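You operate a simulated robot arm through the tools that you are given. There is no shell and no other tool. Be economical: measure what you need, move in short steps, check, and stop when the job is done.

You run a simulated robot arm. Do the job below in one go: nothing can be reset, and whatever is moved stays where it is left.

Task
Fetch the blue water jug and set it on the top of the chest.
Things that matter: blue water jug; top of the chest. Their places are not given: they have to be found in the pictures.

The check looks at the end state, three seconds after you hand in, the way a careful person would. Anything else that was tipped, shoved, dropped, spilled or broken makes it a failure.

Robot
A 6-joint arm with a two-finger parallel gripper, fixed in place. Base frame: the origin is at the foot of the arm, x ahead of it, y to its left, z up. Units: mm, degrees, N and s.
With the tool pointing down near the work surface it reaches from about 260 to 680 mm from the base axis. Its first joint turns from -66.0 to 66.0 degrees. Payload 2.9 kg.
Tool frame: the origin (TCP) lies between the finger pads and is the grasp point; the fingertips stand 30 mm ahead of it; z points along the fingers, y is the line along which they close. The gripper opens to 110 mm. The fingers are 20 mm wide and 10 mm thick; the gripper's body (48 by 112 mm) begins 55 mm behind the TCP.
Orientation is that of the tool frame in the base frame, as a unit quaternion [x, y, z, w]. With the fingers straight down and closing along the base's y, the tool's x points along the base's -x, its y along +y and its z along -z.

Tools
- The arm moves only by the tool apply_moves. Its argument "targets" is a list of rows, each a list of 7 numbers: the opening, from 0 (shut) to 1 (fully open), then the shift along the tool's x, y, z in cm, then the turn, a rotation vector about the tool's x, y, z in degrees. In form: [[fingers, x, y, z, wx, wy, wz], ...]. A call has 1 to 20 rows; each row shifts and turns the commanded pose from where the row before left it, along the tool's axes as they then stand. Rows are played at 5 a second. More than 50 mm and 8.6 degrees between two rows, or a gripper value outside its range, and nothing of the call is played. Where a pose cannot be reached the arm comes as near as it can. A force on the tool above 40 N (or 10 N above the force at the start of the call, whichever is more), or a blocked arm, ends the call early, and 0.2 s more pass. The fingers move at their own pace (about 108 mm/s each) and stop on an object; they squeeze with about 26 N. The grip force told is the motor's: it shows also when the fingers shut on nothing. Time passes only in rows, and 0.2 s behind the last, so rows that do not move let the fingers close. It gives the time, the measured TCP pose, the force on the tool (base axes), the opening and the grip force at its end, in the units of the frame above (readings bear some noise), and new pictures: "pictures" is both (left out), scene, wrist or none.
- Cameras (640 x 400 px; columns grow to the right, rows downward): "scene" is fixed at [94.8, 433.8, 1393]; the picture's right is [-0.71, -0.70, 0.00], its down [-0.38, 0.38, -0.84] and it looks along [0.59, -0.60, -0.54] (base axes); focal length 311 px, centre (320, 200). "wrist" rides on the gripper at [-36, 0, -57] in the tool frame; the picture's right is [0.00, -1.00, 0.00], its down [0.97, 0.00, -0.24] and it looks along [0.24, 0.00, 0.97] (tool axes); focal length 218 px, centre (320, 200).
- measure_at(camera, pixels): there is no depth. For up to 12 entries [column, row, z] of the newest picture of that camera ("zoom" is the newest enlarged one), the place [x, y] in the base frame at which the ray of that pixel passes the height z, good to about 2 mm, but the place of the scene camera against the robot may be out by one fixed shift of up to 18 mm in any direction. No time passes.
- zoom(camera, box): a new picture of the part [left, top, right, bottom] of that camera's present view, enlarged. No time passes.
- job_done(): hands the job in; it is judged then, once.

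Keep the steps short. Do not move on a guess: measure, check each grasp and each placing, and mend mistakes. In all there are 60 turns and 120 pictures (those below and enlarged ones count). Leave the gripper open and the arm clear of the work at the hand-in unless told otherwise, and finish with a single line.

The tools are called after "Request:" as name(argument=value, ...) on one line, values as JSON. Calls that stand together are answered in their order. apply_moves: Moves the arm, as the interface text tells. Its arguments: {"type":"object","properties":{"targets":{"type":"array"},"pictures":{"type":"string","enum":["both","scene","wrist","none"]}},"required":["targets"]} The other tools are called the same way: measure_at (camera, pixels) gives the place at which the rays of pixels pass given heights; zoom (camera, box) takes an enlarged picture of a part of a camera's view; job_done () hands the job in.

At the start:

```text
clock: 0.0
eef_pos: [458.0, -23.5, 1160.4]
orientation: [-0.001, 1.0, 0.0, 0.0]
contact_force: [0.5, 0.4, -0.4]
finger_gap: 109.9
gripper_force: 0.1
```

scene: 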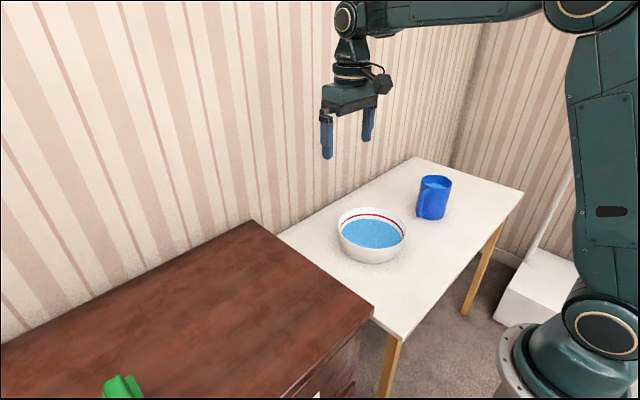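
wrist: 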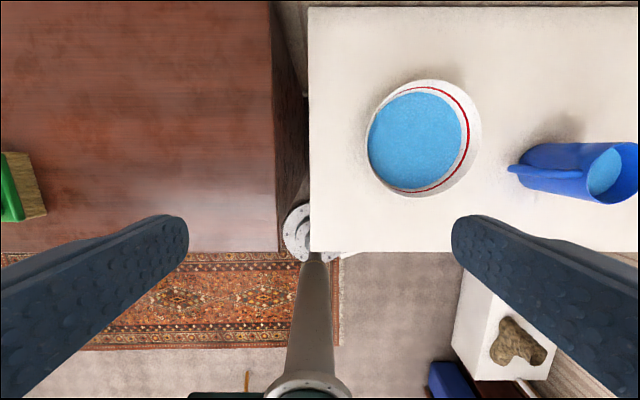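

I see the blue jug (filled with water) on the white table at scene (433,197), with the bowl next to it and the chest to the left. I'll zoom in on the jug and the chest, and measure them.

Request:
zoom(camera="scene", box=[380, 150, 500, 225])

Request:
zoom(camera="wrist", box=[480, 100, 640, 220])

Request:
measure_at(camera="wrist", pixels=[[310, 252, 740], [310, 8, 740], [510, 168, 740], [520, 190, 740], [525, 148, 740], [605, 172, 840], [275, 250, 740], [275, 250, 880], [420, 138, 780], [30, 185, 880]])

Request:
measure_at(camera="scene", pixels=[[430, 218, 740], [436, 183, 840], [420, 215, 740], [443, 217, 740], [374, 308, 740], [374, 308, 880], [254, 222, 880], [400, 338, 740], [413, 158, 740], [522, 190, 740], [280, 235, 740]])

```text
5.33 times, centred on (440, 188) of scene
```

zoom: 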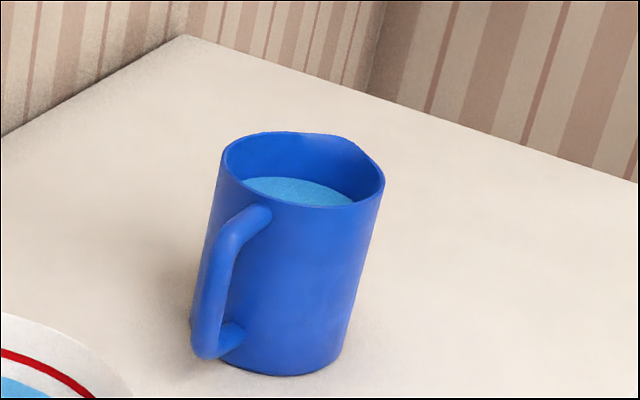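

```text
3.33 times, centred on (560, 160) of wrist
```

zoom: 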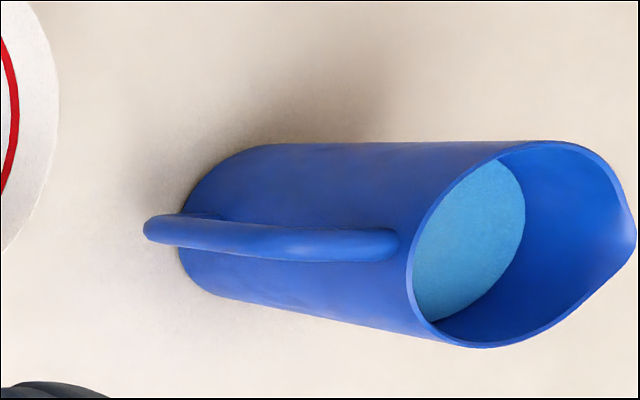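

```text
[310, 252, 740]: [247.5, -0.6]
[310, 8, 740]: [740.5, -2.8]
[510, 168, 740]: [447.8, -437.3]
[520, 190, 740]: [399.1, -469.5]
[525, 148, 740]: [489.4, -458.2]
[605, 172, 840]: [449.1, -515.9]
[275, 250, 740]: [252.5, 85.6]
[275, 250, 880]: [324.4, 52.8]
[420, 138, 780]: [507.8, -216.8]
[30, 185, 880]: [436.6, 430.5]
```

```text
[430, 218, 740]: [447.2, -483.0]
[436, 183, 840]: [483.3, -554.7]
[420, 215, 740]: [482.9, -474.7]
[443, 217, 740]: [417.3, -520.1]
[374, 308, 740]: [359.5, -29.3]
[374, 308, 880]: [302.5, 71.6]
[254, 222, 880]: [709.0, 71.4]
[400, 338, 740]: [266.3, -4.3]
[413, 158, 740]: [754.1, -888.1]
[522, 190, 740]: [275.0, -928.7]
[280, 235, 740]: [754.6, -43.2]
```

Next I'll pin down the jug's outline: the base edge and the rim at several candidate heights, from the enlarged wrist picture.

Request:
measure_at(camera="zoom", pixels=[[179, 245, 740], [260, 145, 740], [228, 298, 740], [145, 228, 760], [408, 265, 840], [408, 265, 860], [408, 265, 880], [545, 141, 860], [475, 347, 860], [637, 235, 860], [395, 245, 840], [30, 130, 800]])

Request:
measure_at(camera="scene", pixels=[[421.5, 181, 860], [452.2, 184, 860], [436, 189, 860], [432, 220, 740], [444, 219, 740], [437, 174.5, 860], [405, 237, 800], [338, 222, 800], [372, 263, 740]])

```text
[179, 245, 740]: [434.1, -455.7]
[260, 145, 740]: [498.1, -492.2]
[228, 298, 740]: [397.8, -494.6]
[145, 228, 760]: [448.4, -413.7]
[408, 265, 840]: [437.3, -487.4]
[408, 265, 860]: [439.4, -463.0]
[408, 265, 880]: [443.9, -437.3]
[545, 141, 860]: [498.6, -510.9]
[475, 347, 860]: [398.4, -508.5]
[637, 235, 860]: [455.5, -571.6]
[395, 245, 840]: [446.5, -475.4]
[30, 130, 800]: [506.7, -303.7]
```

```text
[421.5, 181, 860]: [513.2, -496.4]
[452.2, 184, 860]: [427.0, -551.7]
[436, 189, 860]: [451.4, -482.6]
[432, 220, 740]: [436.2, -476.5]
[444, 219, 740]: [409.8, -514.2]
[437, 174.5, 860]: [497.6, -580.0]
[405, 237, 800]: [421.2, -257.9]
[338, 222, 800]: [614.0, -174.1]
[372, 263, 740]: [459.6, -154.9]
```

The wrist view puts the jug's axis at about (448, -507). It is about 100 mm across and its rim is near z 860. The handle points to +y and the spout to -y. I'll grip it across x, so I turn the tool 90° and move part of the way over, staying high.

Request:
apply_moves(targets=[[1, 0, 0, 0, 0, 0, 8.182], [1, 0, 0, 0, 0, 0, 8.182], [1, 0, 0, 0, 0, 0, 8.182], [1, 0, 0, 0, 0, 0, 8.182], [1, 0, 0, 0, 0, 0, 8.182], [1, 0, 0, 0, 0, 0, 8.182], [1, 0, 0, 0, 0, 0, 8.182], [1, 0, 0, 0, 0, 0, 8.182], [1, 0, 0, 0, 0, 0, 8.182], [1, 0, 0, 0, 0, 0, 8.182], [1, 0, 0, 0, 0, 0, 8.182], [1, -4.5, 0, 1.2, 0, 0, 0], [1, -4.5, 0, 1.2, 0, 0, 0], [1, -4.5, 0, 1.2, 0, 0, 0], [1, -4.5, 0, 1.2, 0, 0, 0], [1, -4.5, 0, 1.2, 0, 0, 0], [1, -4.5, 0, 1.2, 0, 0, 0], [1, -4.5, 0, 1.2, 0, 0, 0], [1, -4.5, 0, 1.2, 0, 0, 0]])

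```text
clock: 4.0
eef_pos: [459.1, -384.3, 1064.4]
orientation: [0.707, 0.707, 0.001, 0.0]
contact_force: [0.6, 0.2, 0.2]
finger_gap: 109.8
gripper_force: 0.0
```

scene: 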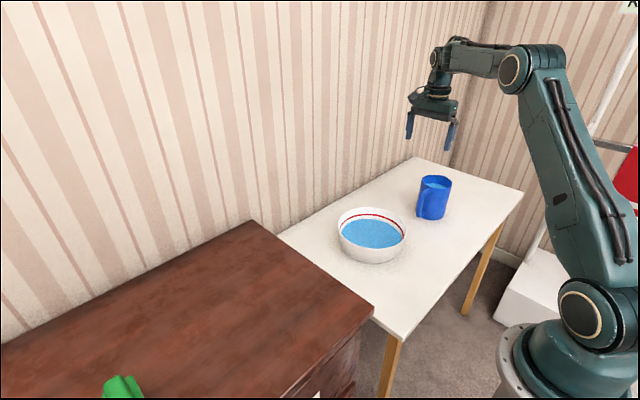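
wrist: 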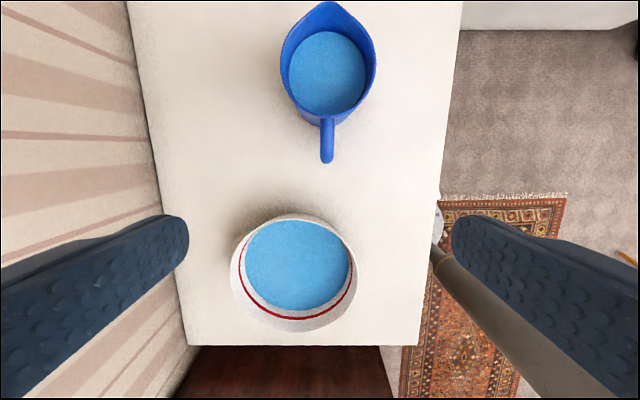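

The jug is now at wrist (328,70), with the handle running straight toward +y. I'll move 90 mm further over and then measure the rim.

Request:
apply_moves(targets=[[1, -4.5, -0.5, 1, 0, 0, 0], [1, -4.5, -0.5, 1, 0, 0, 0], [1, 0, 0, 0, 0, 0, 0]], pictures="wrist")

```text
clock: 4.8
eef_pos: [447.9, -474.4, 1044.0]
orientation: [0.707, 0.707, 0.0, 0.0]
contact_force: [0.1, -0.8, -0.5]
finger_gap: 110.0
gripper_force: 0.0
```

wrist: 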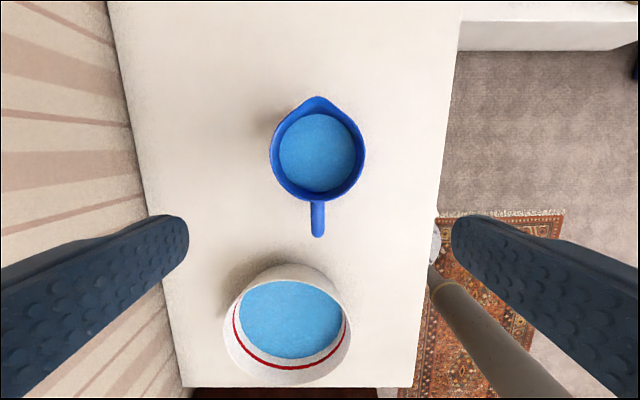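

Request:
zoom(camera="wrist", box=[240, 85, 400, 245])

Request:
measure_at(camera="wrist", pixels=[[269.5, 155, 860], [365.5, 155, 860], [317, 202, 860], [317, 96, 860], [318, 237, 750], [312, 220, 820], [324, 220, 820], [269.5, 155, 850], [365.5, 155, 850], [317, 202, 850]])

```text
2.50 times, centred on (320, 165) of wrist
```

zoom: 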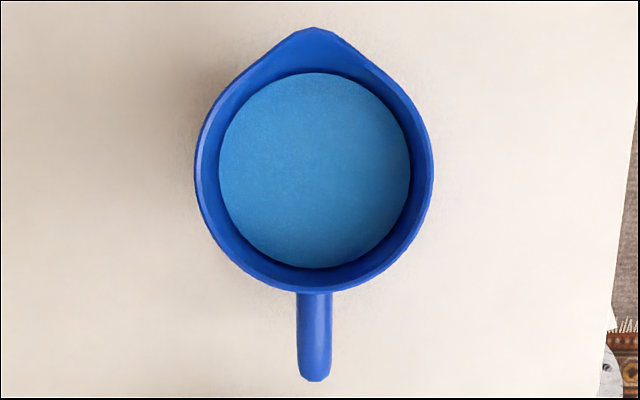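

```text
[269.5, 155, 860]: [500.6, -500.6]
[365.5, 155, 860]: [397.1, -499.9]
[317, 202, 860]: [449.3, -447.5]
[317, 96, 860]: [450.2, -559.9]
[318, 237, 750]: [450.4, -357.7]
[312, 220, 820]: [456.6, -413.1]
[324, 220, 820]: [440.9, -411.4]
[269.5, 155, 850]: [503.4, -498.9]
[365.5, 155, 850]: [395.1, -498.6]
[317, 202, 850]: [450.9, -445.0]
```

By comparing the two views, the rim is at z ≈ 870 with its centre near (449, -501) and a diameter of about 99 mm. That leaves about 5 mm on each side inside the open fingers. I'll move above it with the tips just over the rim and check the alignment.

Request:
apply_moves(targets=[[1, -1.35, 0.05, 3, 0, 0, 0], [1, -1.35, 0.05, 3, 0, 0, 0], [1, 0, 0, 3, 0, 0, 0], [1, 0, 0, 3, 0, 0, 0], [1, 0, 0, 0, 0, 0, 0]])

```text
clock: 6.0
eef_pos: [451.9, -505.8, 925.0]
orientation: [0.707, 0.708, 0.0, -0.002]
contact_force: [0.6, 0.0, -0.8]
finger_gap: 110.0
gripper_force: 0.0
out of reach, approached as far as the arm can: row 2, 3, 4
```

scene: 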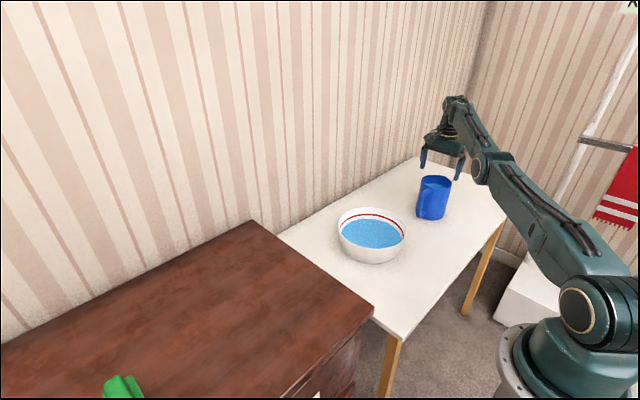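
wrist: 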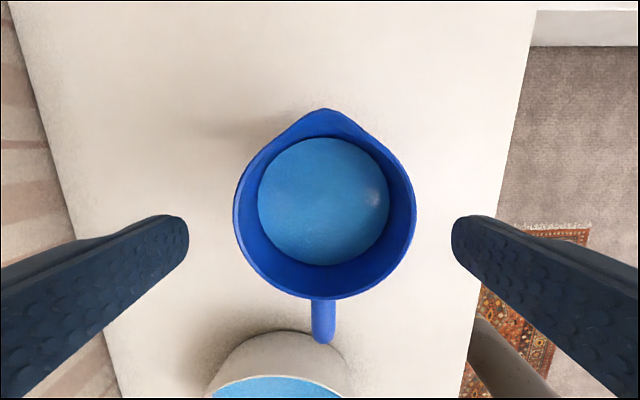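

The arm reports partial reach and sits at (452, -506). I'll check the jug's position in this closer picture.

Request:
measure_at(camera="wrist", pixels=[[233, 210, 870], [416, 210, 870], [324, 299, 870], [233, 210, 865], [416, 210, 865], [324, 299, 865], [326, 108, 870], [311, 320, 840], [336, 320, 840]])

Request:
apply_moves(targets=[[1, 0, 0, 0, 0, 0, 0]], pictures="none")

```text
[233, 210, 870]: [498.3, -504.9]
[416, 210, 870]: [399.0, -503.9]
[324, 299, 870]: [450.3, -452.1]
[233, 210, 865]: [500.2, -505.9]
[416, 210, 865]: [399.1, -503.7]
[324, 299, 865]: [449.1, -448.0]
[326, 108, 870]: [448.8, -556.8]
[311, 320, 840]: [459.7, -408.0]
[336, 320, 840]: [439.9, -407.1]
```

```text
clock: 6.4
eef_pos: [452.2, -504.5, 925.1]
orientation: [0.707, 0.707, 0.001, -0.001]
contact_force: [-0.7, 0.2, -0.2]
finger_gap: 109.9
gripper_force: 0.0
```

The jug's centre is confirmed at (448.7, -502), and the tool is about 3.5 mm off in x and 2.5 mm off in y. I'll correct that and go 10 mm lower, with the tips still above the rim.

Request:
apply_moves(targets=[[1, 0.3, -0.34, 0, 0, 0, 0], [1, 0, 0, 1, 0, 0, 0], [1, 0, 0, 0, 0, 0, 0]], pictures="wrist")

```text
clock: 7.2
eef_pos: [449.6, -500.8, 914.2]
orientation: [0.707, 0.708, 0.0, -0.001]
contact_force: [0.1, -0.3, 0.1]
finger_gap: 109.9
gripper_force: 0.0
out of reach, approached as far as the arm can: row 1
```

wrist: 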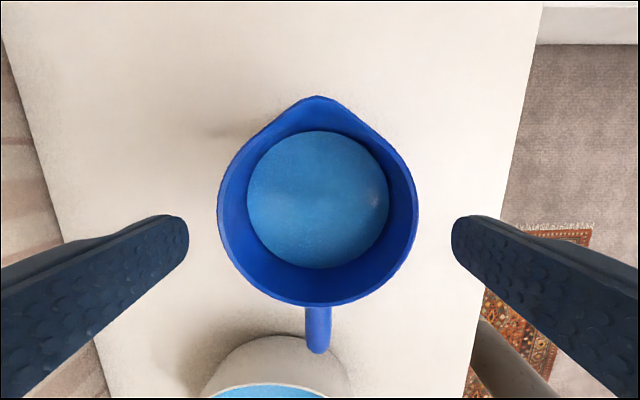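

The jug spans wrist columns 217–419, so its centre is within 1 mm of column 320. I'll descend 4 cm, which takes the tips about 26 mm past the rim, and check.

Request:
apply_moves(targets=[[1, 0, 0.05, 1, 0, 0, 0], [1, 0, 0, 1, 0, 0, 0], [1, 0, 0, 1, 0, 0, 0], [1, 0, 0, 1, 0, 0, 0], [1, 0, 0, 0, 0, 0, 0]])

```text
clock: 8.4
eef_pos: [449.0, -501.0, 875.2]
orientation: [0.707, 0.707, 0.0, 0.0]
contact_force: [0.0, 0.8, -0.3]
finger_gap: 110.3
gripper_force: 0.1
```

scene: 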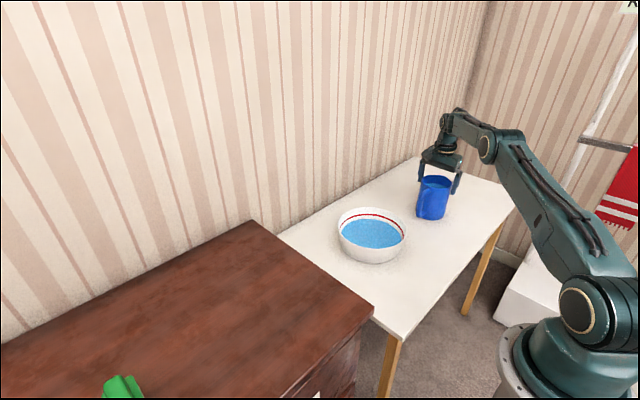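
wrist: 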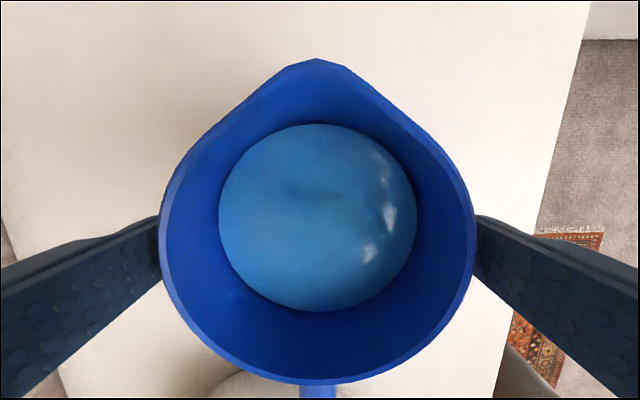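

The fingers straddle the rim evenly and there is no contact force. I'll go down another 42 mm.

Request:
apply_moves(targets=[[1, 0, 0.04, 1.1, 0, 0, 0], [1, 0, 0, 1.1, 0, 0, 0], [1, 0, 0, 1, 0, 0, 0], [1, 0, 0, 1, 0, 0, 0], [1, 0, 0, 0, 0, 0, 0]], pictures="wrist")

Request:
zoom(camera="scene", box=[390, 100, 500, 230])

```text
clock: 9.6
eef_pos: [449.6, -499.6, 833.5]
orientation: [0.708, 0.707, 0.0, 0.0]
contact_force: [-0.4, -1.1, -0.4]
finger_gap: 109.8
gripper_force: 0.0
```

wrist: 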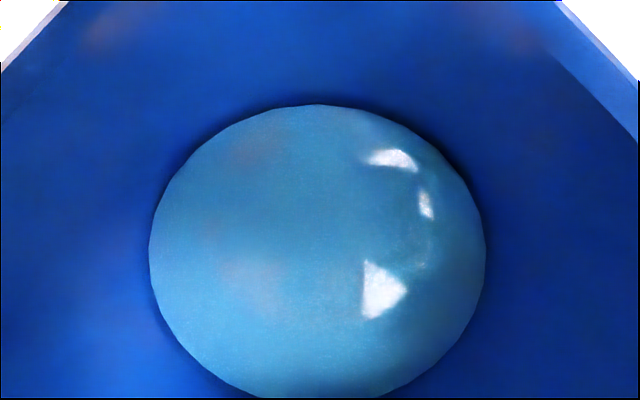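

```text
3.08 times, centred on (445, 165) of scene
```

zoom: 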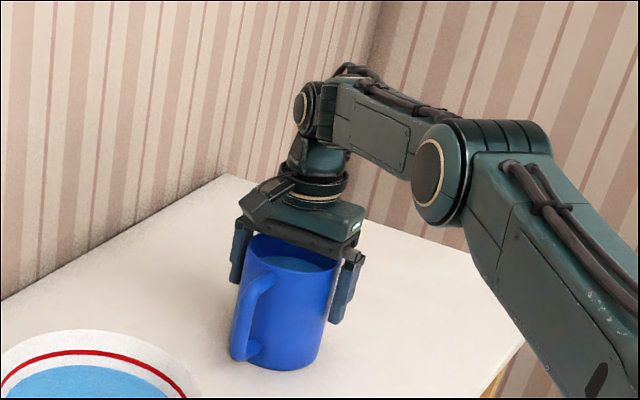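

The fingers are on both sides of the jug and the palm is clear of the rim. I'll close.

Request:
apply_moves(targets=[[0.8, 0, 0, 0, 0, 0, 0], [0.6, 0, 0, 0, 0, 0, 0], [0, 0, 0, 0, 0, 0, 0], [0, 0, 0, 0, 0, 0, 0], [0, 0, 0, 0, 0, 0, 0]], pictures="none")

```text
clock: 10.8
eef_pos: [449.1, -499.9, 833.9]
orientation: [0.707, 0.707, 0.001, 0.001]
contact_force: [2.5, -0.8, -0.5]
finger_gap: 94.9
gripper_force: 25.9
```

The fingers stopped at 94.9 mm with a 26 N grip. I'll lift gently by 4 cm and check.

Request:
apply_moves(targets=[[0, 0, 0, -0.3, 0, 0, 0], [0, 0, 0, -0.6, 0, 0, 0], [0, 0, 0, -0.9, 0, 0, 0], [0, 0, 0, -0.9, 0, 0, 0], [0, 0, 0, -0.9, 0, 0, 0], [0, 0, 0, -0.4, 0, 0, 0], [0, 0, 0, 0, 0, 0, 0]], pictures="none")

Request:
zoom(camera="scene", box=[390, 100, 500, 230])

```text
clock: 12.4
eef_pos: [449.4, -499.8, 873.4]
orientation: [0.707, 0.707, 0.0, 0.001]
contact_force: [0.0, 0.1, -6.9]
finger_gap: 94.8
gripper_force: 26.3
```

```text
3.08 times, centred on (445, 165) of scene
```

zoom: 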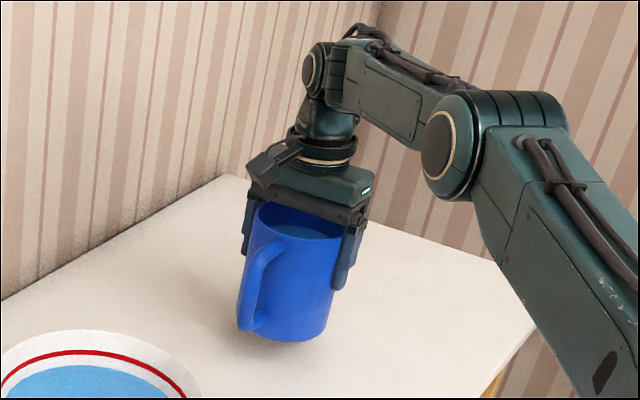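

The jug is held upright (about 7 N) and hasn't slipped. I'll raise it while drawing slightly toward +y to stay within reach.

Request:
apply_moves(targets=[[0, 0.3, 0, -0.8, 0, 0, 0], [0, 0.6, 0, -1.5, 0, 0, 0], [0, 1, 0, -2, 0, 0, 0], [0, 1, 0, -2, 0, 0, 0], [0, 1, 0, -2, 0, 0, 0], [0, 1, 0, -2, 0, 0, 0], [0, 1, 0, -2, 0, 0, 0], [0, 1, 0, -2, 0, 0, 0], [0, 1, 0, -2, 0, 0, 0], [0, 1, 0, -2, 0, 0, 0], [0, 0.8, 0, -1.5, 0, 0, 0], [0, 0.5, 0, -0.8, 0, 0, 0], [0, 0, 0, 0, 0, 0, 0]])

```text
clock: 15.2
eef_pos: [448.7, -398.6, 1079.7]
orientation: [0.707, 0.707, 0.0, 0.0]
contact_force: [0.4, 0.6, -8.0]
finger_gap: 94.9
gripper_force: 25.7
```

scene: 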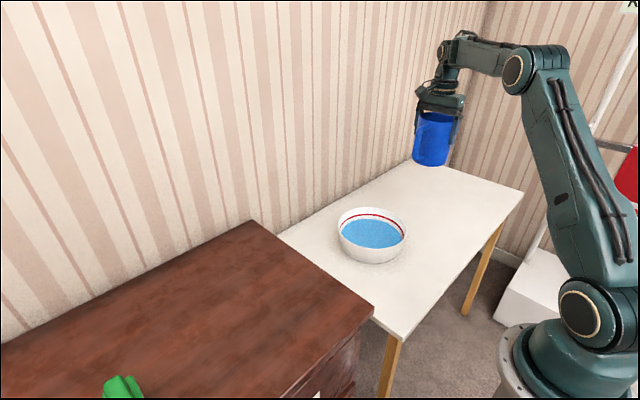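
wrist: 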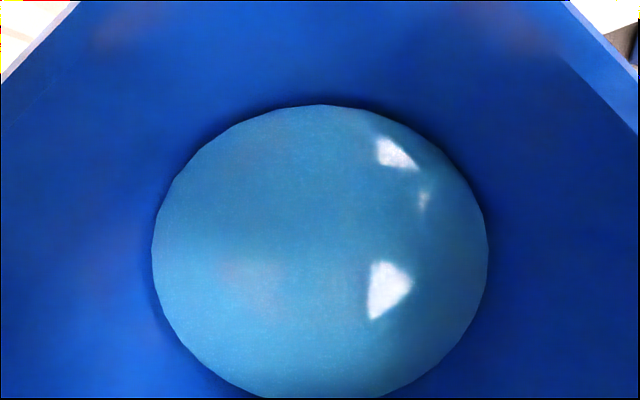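

The jug is steady, with its bottom at about z 985, well above the bowl and the chest. I'll carry it sideways toward the chest with gentle ramps.

Request:
apply_moves(targets=[[0, 1, 0, 0, 0, 0, 0], [0, 2, 0, 0, 0, 0, 0], [0, 3, 0, 0, 0, 0, 0], [0, 3, 0, 0, 0, 0, 0], [0, 3, 0, 0, 0, 0, 0], [0, 3, 0, 0, 0, 0, 0], [0, 3, 0, 0, 0, 0, 0], [0, 3, 0, 0, 0, 0, 0], [0, 3, 0, 0, 0, 0, 0], [0, 3, 0, 0, 0, 0, 0], [0, 3, 0, 0, 0, 0, 0], [0, 3, 0, 0, 0, 0, 0], [0, 3, 0, 0, 0, 0, 0], [0, 3, 0, 0, 0, 0, 0], [0, 3, 0, 0, 0, 0, 0], [0, 3, 0, 0, 0, 0, 0], [0, 2, 0, 0, 0, 0, 0], [0, 1, 0, 0, 0, 0, 0], [0, 0, 0, 0, 0, 0, 0]])

```text
clock: 19.2
eef_pos: [448.7, 80.3, 1078.5]
orientation: [0.707, 0.707, 0.0, 0.0]
contact_force: [0.4, 0.9, -8.1]
finger_gap: 94.9
gripper_force: 25.5
```

scene: 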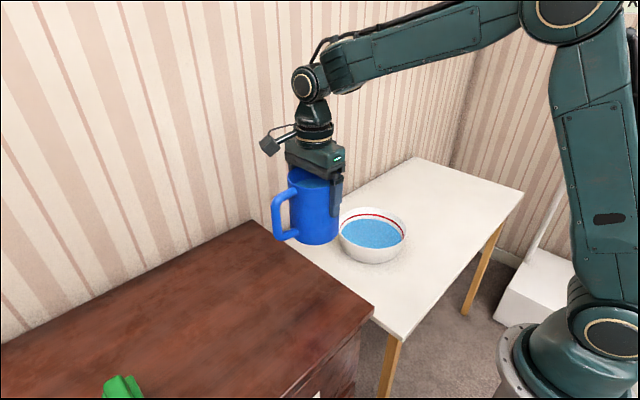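
wrist: 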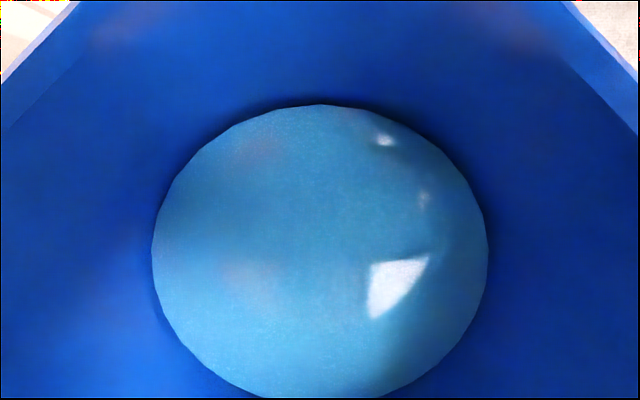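

All is steady. I'll go another 120 mm over to y ≈ 200, well inside the chest top.

Request:
apply_moves(targets=[[0, 1, 0, 0, 0, 0, 0], [0, 2, 0, 0, 0, 0, 0], [0, 2, 0, 0, 0, 0, 0], [0, 2, 0, 0, 0, 0, 0], [0, 2, 0, 0, 0, 0, 0], [0, 2, 0, 0, 0, 0, 0], [0, 1, 0, 0, 0, 0, 0], [0, 0, 0, 0, 0, 0, 0]], pictures="scene")

Request:
measure_at(camera="scene", pixels=[[374, 308, 850], [254, 222, 850], [400, 338, 740], [122, 385, 850], [145, 398, 850], [280, 240, 985]])

```text
clock: 21.0
eef_pos: [449.1, 201.1, 1079.4]
orientation: [0.706, 0.708, 0.0, 0.0]
contact_force: [0.4, -0.2, -7.9]
finger_gap: 95.0
gripper_force: 25.9
```

scene: 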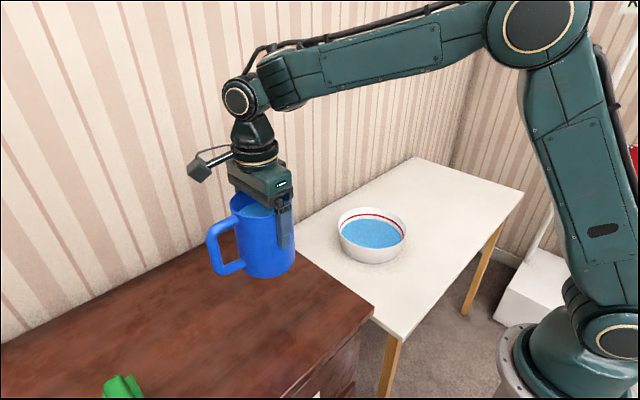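

```text
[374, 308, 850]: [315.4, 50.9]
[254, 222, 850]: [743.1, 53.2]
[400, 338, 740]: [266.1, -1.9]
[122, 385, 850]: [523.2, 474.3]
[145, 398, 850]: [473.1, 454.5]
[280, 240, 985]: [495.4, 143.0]
```

I'm over the chest. The jug's bottom is at about z 985 and I estimate the chest top at 835–860. I'll lower 95 mm and look at the gap.

Request:
apply_moves(targets=[[0, 0, 0, 0.5, 0, 0, 0], [0, 0, 0, 1.2, 0, 0, 0], [0, 0, 0, 1.5, 0, 0, 0], [0, 0, 0, 1.5, 0, 0, 0], [0, 0, 0, 1.5, 0, 0, 0], [0, 0, 0, 1.5, 0, 0, 0], [0, 0, 0, 1, 0, 0, 0], [0, 0, 0, 0.5, 0, 0, 0], [0, 0, 0, 0.3, 0, 0, 0], [0, 0, 0, 0, 0, 0, 0]], pictures="none")

Request:
zoom(camera="scene", box=[170, 180, 330, 330])

```text
clock: 23.2
eef_pos: [450.0, 201.4, 984.7]
orientation: [0.707, 0.707, 0.0, 0.0]
contact_force: [0.5, 0.7, -7.7]
finger_gap: 94.8
gripper_force: 26.0
```

```text
2.67 times, centred on (250, 255) of scene
```

zoom: 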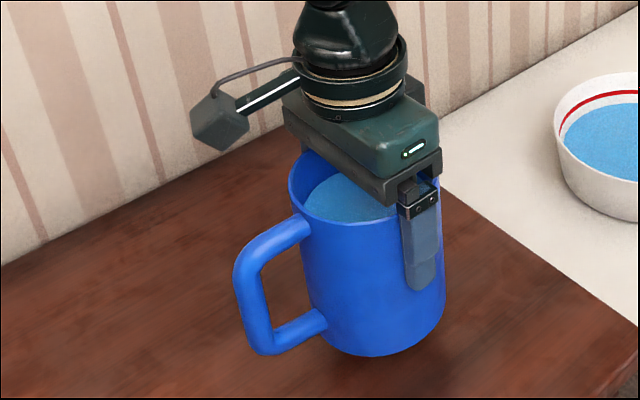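

There is still a visible gap, with the bottom at about z 891. I'll lower in small steps and watch the force.

Request:
apply_moves(targets=[[0, 0, 0, 0.4, 0, 0, 0], [0, 0, 0, 0.4, 0, 0, 0], [0, 0, 0, 0.4, 0, 0, 0], [0, 0, 0, 0.4, 0, 0, 0], [0, 0, 0, 0.3, 0, 0, 0], [0, 0, 0, 0.3, 0, 0, 0], [0, 0, 0, 0, 0, 0, 0]], pictures="none")

Request:
zoom(camera="scene", box=[170, 180, 330, 330])

```text
clock: 24.8
eef_pos: [448.7, 201.8, 962.5]
orientation: [0.708, 0.707, 0.0, 0.0]
contact_force: [-0.6, -0.5, -7.7]
finger_gap: 94.9
gripper_force: 26.2
```

```text
2.67 times, centred on (250, 255) of scene
```

zoom: 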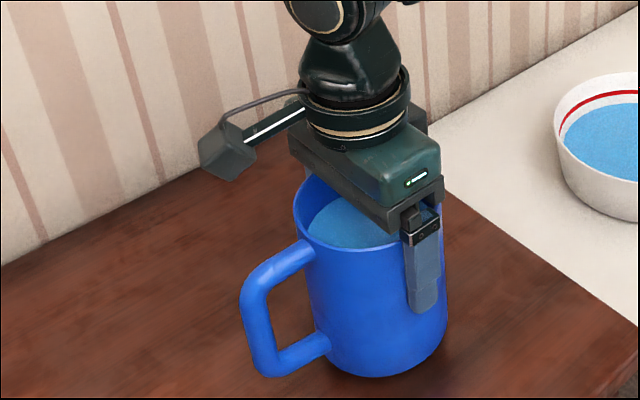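

The bottom is at about z 869 and the shadow is closing in. There's no contact yet, so I'll go on in finer steps.

Request:
apply_moves(targets=[[0, 0, 0, 0.2, 0, 0, 0], [0, 0, 0, 0.2, 0, 0, 0], [0, 0, 0, 0.2, 0, 0, 0], [0, 0, 0, 0.2, 0, 0, 0], [0, 0, 0, 0, 0, 0, 0]], pictures="none")

Request:
zoom(camera="scene", box=[220, 220, 310, 310])

```text
clock: 26.0
eef_pos: [448.0, 202.6, 954.6]
orientation: [0.707, 0.707, 0.0, 0.0]
contact_force: [0.1, 0.0, -8.3]
finger_gap: 95.0
gripper_force: 25.7
```

```text
4.44 times, centred on (265, 265) of scene
```

zoom: 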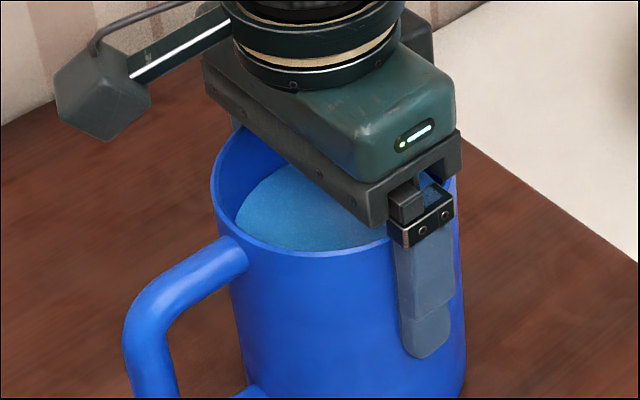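

Request:
apply_moves(targets=[[0, 0, 0, 0.2, 0, 0, 0], [0, 0, 0, 0.2, 0, 0, 0], [0, 0, 0, 0.2, 0, 0, 0], [0, 0, 0, 0, 0, 0, 0]], pictures="none")

Request:
zoom(camera="scene", box=[210, 250, 320, 350])

```text
clock: 27.0
eef_pos: [448.8, 201.4, 947.9]
orientation: [0.707, 0.707, 0.0, 0.0]
contact_force: [-0.6, 0.0, -8.4]
finger_gap: 95.2
gripper_force: 25.6
```

```text
4.00 times, centred on (265, 300) of scene
```

zoom: 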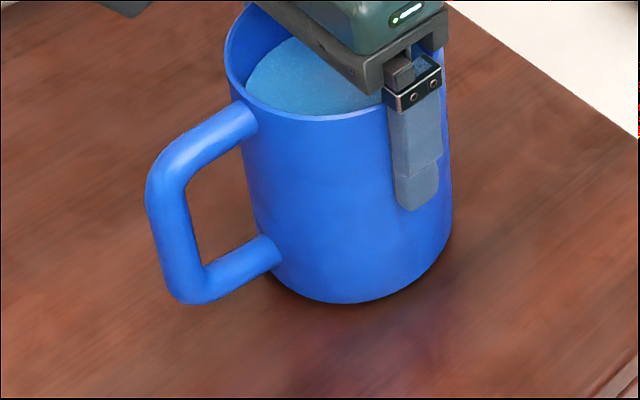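

The force is still about -8 N, so the jug hangs free with its bottom near z 854. I'll continue in 1.5 mm steps.

Request:
apply_moves(targets=[[0, 0, 0, 0.15, 0, 0, 0], [0, 0, 0, 0.15, 0, 0, 0], [0, 0, 0, 0.15, 0, 0, 0], [0, 0, 0, 0, 0, 0, 0]], pictures="none")

Request:
zoom(camera="scene", box=[210, 250, 320, 350])

```text
clock: 28.0
eef_pos: [450.0, 201.8, 943.3]
orientation: [0.707, 0.707, 0.0, 0.0]
contact_force: [-0.1, 0.7, -5.6]
finger_gap: 94.7
gripper_force: 25.8
```

```text
4.00 times, centred on (265, 300) of scene
```

zoom: 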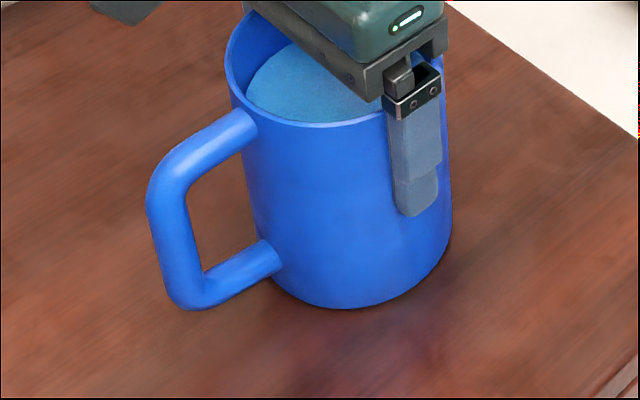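

The downward load dropped from -8.4 to -5.6 N, so the jug is touching. I'll go 1 mm more to seat it.

Request:
apply_moves(targets=[[0, 0, 0, 0.05, 0, 0, 0], [0, 0, 0, 0.05, 0, 0, 0], [0, 0, 0, 0, 0, 0, 0]], pictures="none")

```text
clock: 28.8
eef_pos: [448.6, 202.0, 941.8]
orientation: [0.707, 0.708, 0.0, 0.0]
contact_force: [-3.7, -0.3, 7.5]
finger_gap: 95.0
gripper_force: 25.8
```

The force is now +7.5 N upward, so the chest carries the jug. I'll ease up 0.4 mm and open the fingers.

Request:
apply_moves(targets=[[0, 0, 0, -0.04, 0, 0, 0], [0.9, 0, 0, 0, 0, 0, 0], [1, 0, 0, 0, 0, 0, 0], [1, 0, 0, 0, 0, 0, 0], [1, 0, 0, 0, 0, 0, 0]], pictures="none")

Request:
zoom(camera="scene", box=[180, 210, 330, 340])

```text
clock: 30.0
eef_pos: [448.9, 201.6, 944.1]
orientation: [0.707, 0.707, 0.0, 0.001]
contact_force: [0.0, -0.1, 0.4]
finger_gap: 110.1
gripper_force: 0.1
```

```text
3.08 times, centred on (255, 275) of scene
```

zoom: 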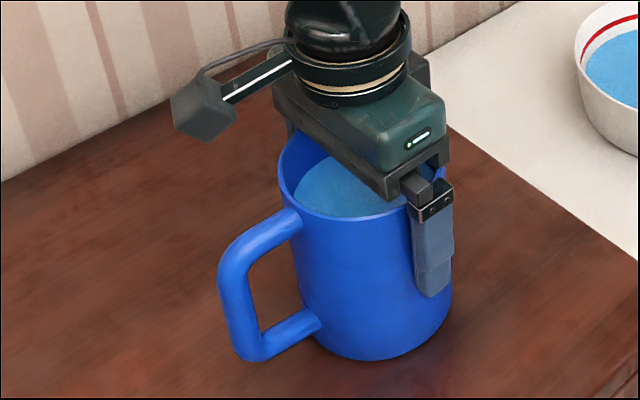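

The fingers are fully open and touch nothing. I'll rise straight up.

Request:
apply_moves(targets=[[1, 0, 0, -1, 0, 0, 0], [1, 0, 0, -1, 0, 0, 0], [1, 0, 0, -1.5, 0, 0, 0], [1, 0, 0, -1.5, 0, 0, 0], [1, 0, 0, -2, 0, 0, 0], [1, 0, 0, -3, 0, 0, 0], [1, 0, 0, -4, 0, 0, 0], [1, 0, 0, -4, 0, 0, 0], [1, 0, 0, -2, 0, 0, 0], [1, 0, 0, 0, 0, 0, 0]])

```text
clock: 32.2
eef_pos: [448.7, 203.5, 1144.2]
orientation: [0.707, 0.707, 0.0, 0.0]
contact_force: [0.4, -0.9, -0.2]
finger_gap: 110.1
gripper_force: 0.0
```

scene: 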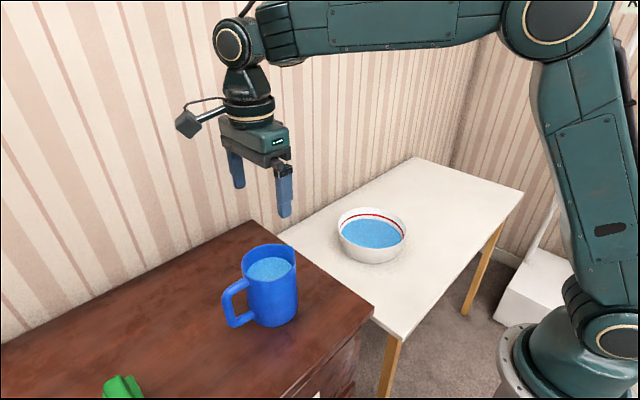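
wrist: 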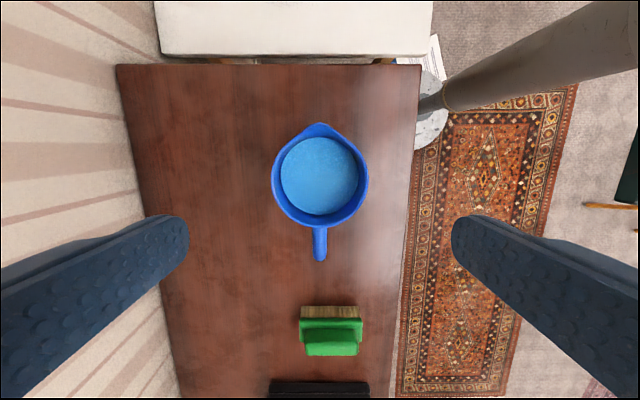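

The jug stands upright on the chest with its water still in it. The bowl and the green brush haven't moved, and the arm is clear with the gripper open, so I'm handing in.

Request:
job_done()

```text
The job is handed in.
```

The blue water jug is standing upright on top of the chest with its water still in it, nothing else was disturbed, and the gripper is open and clear.
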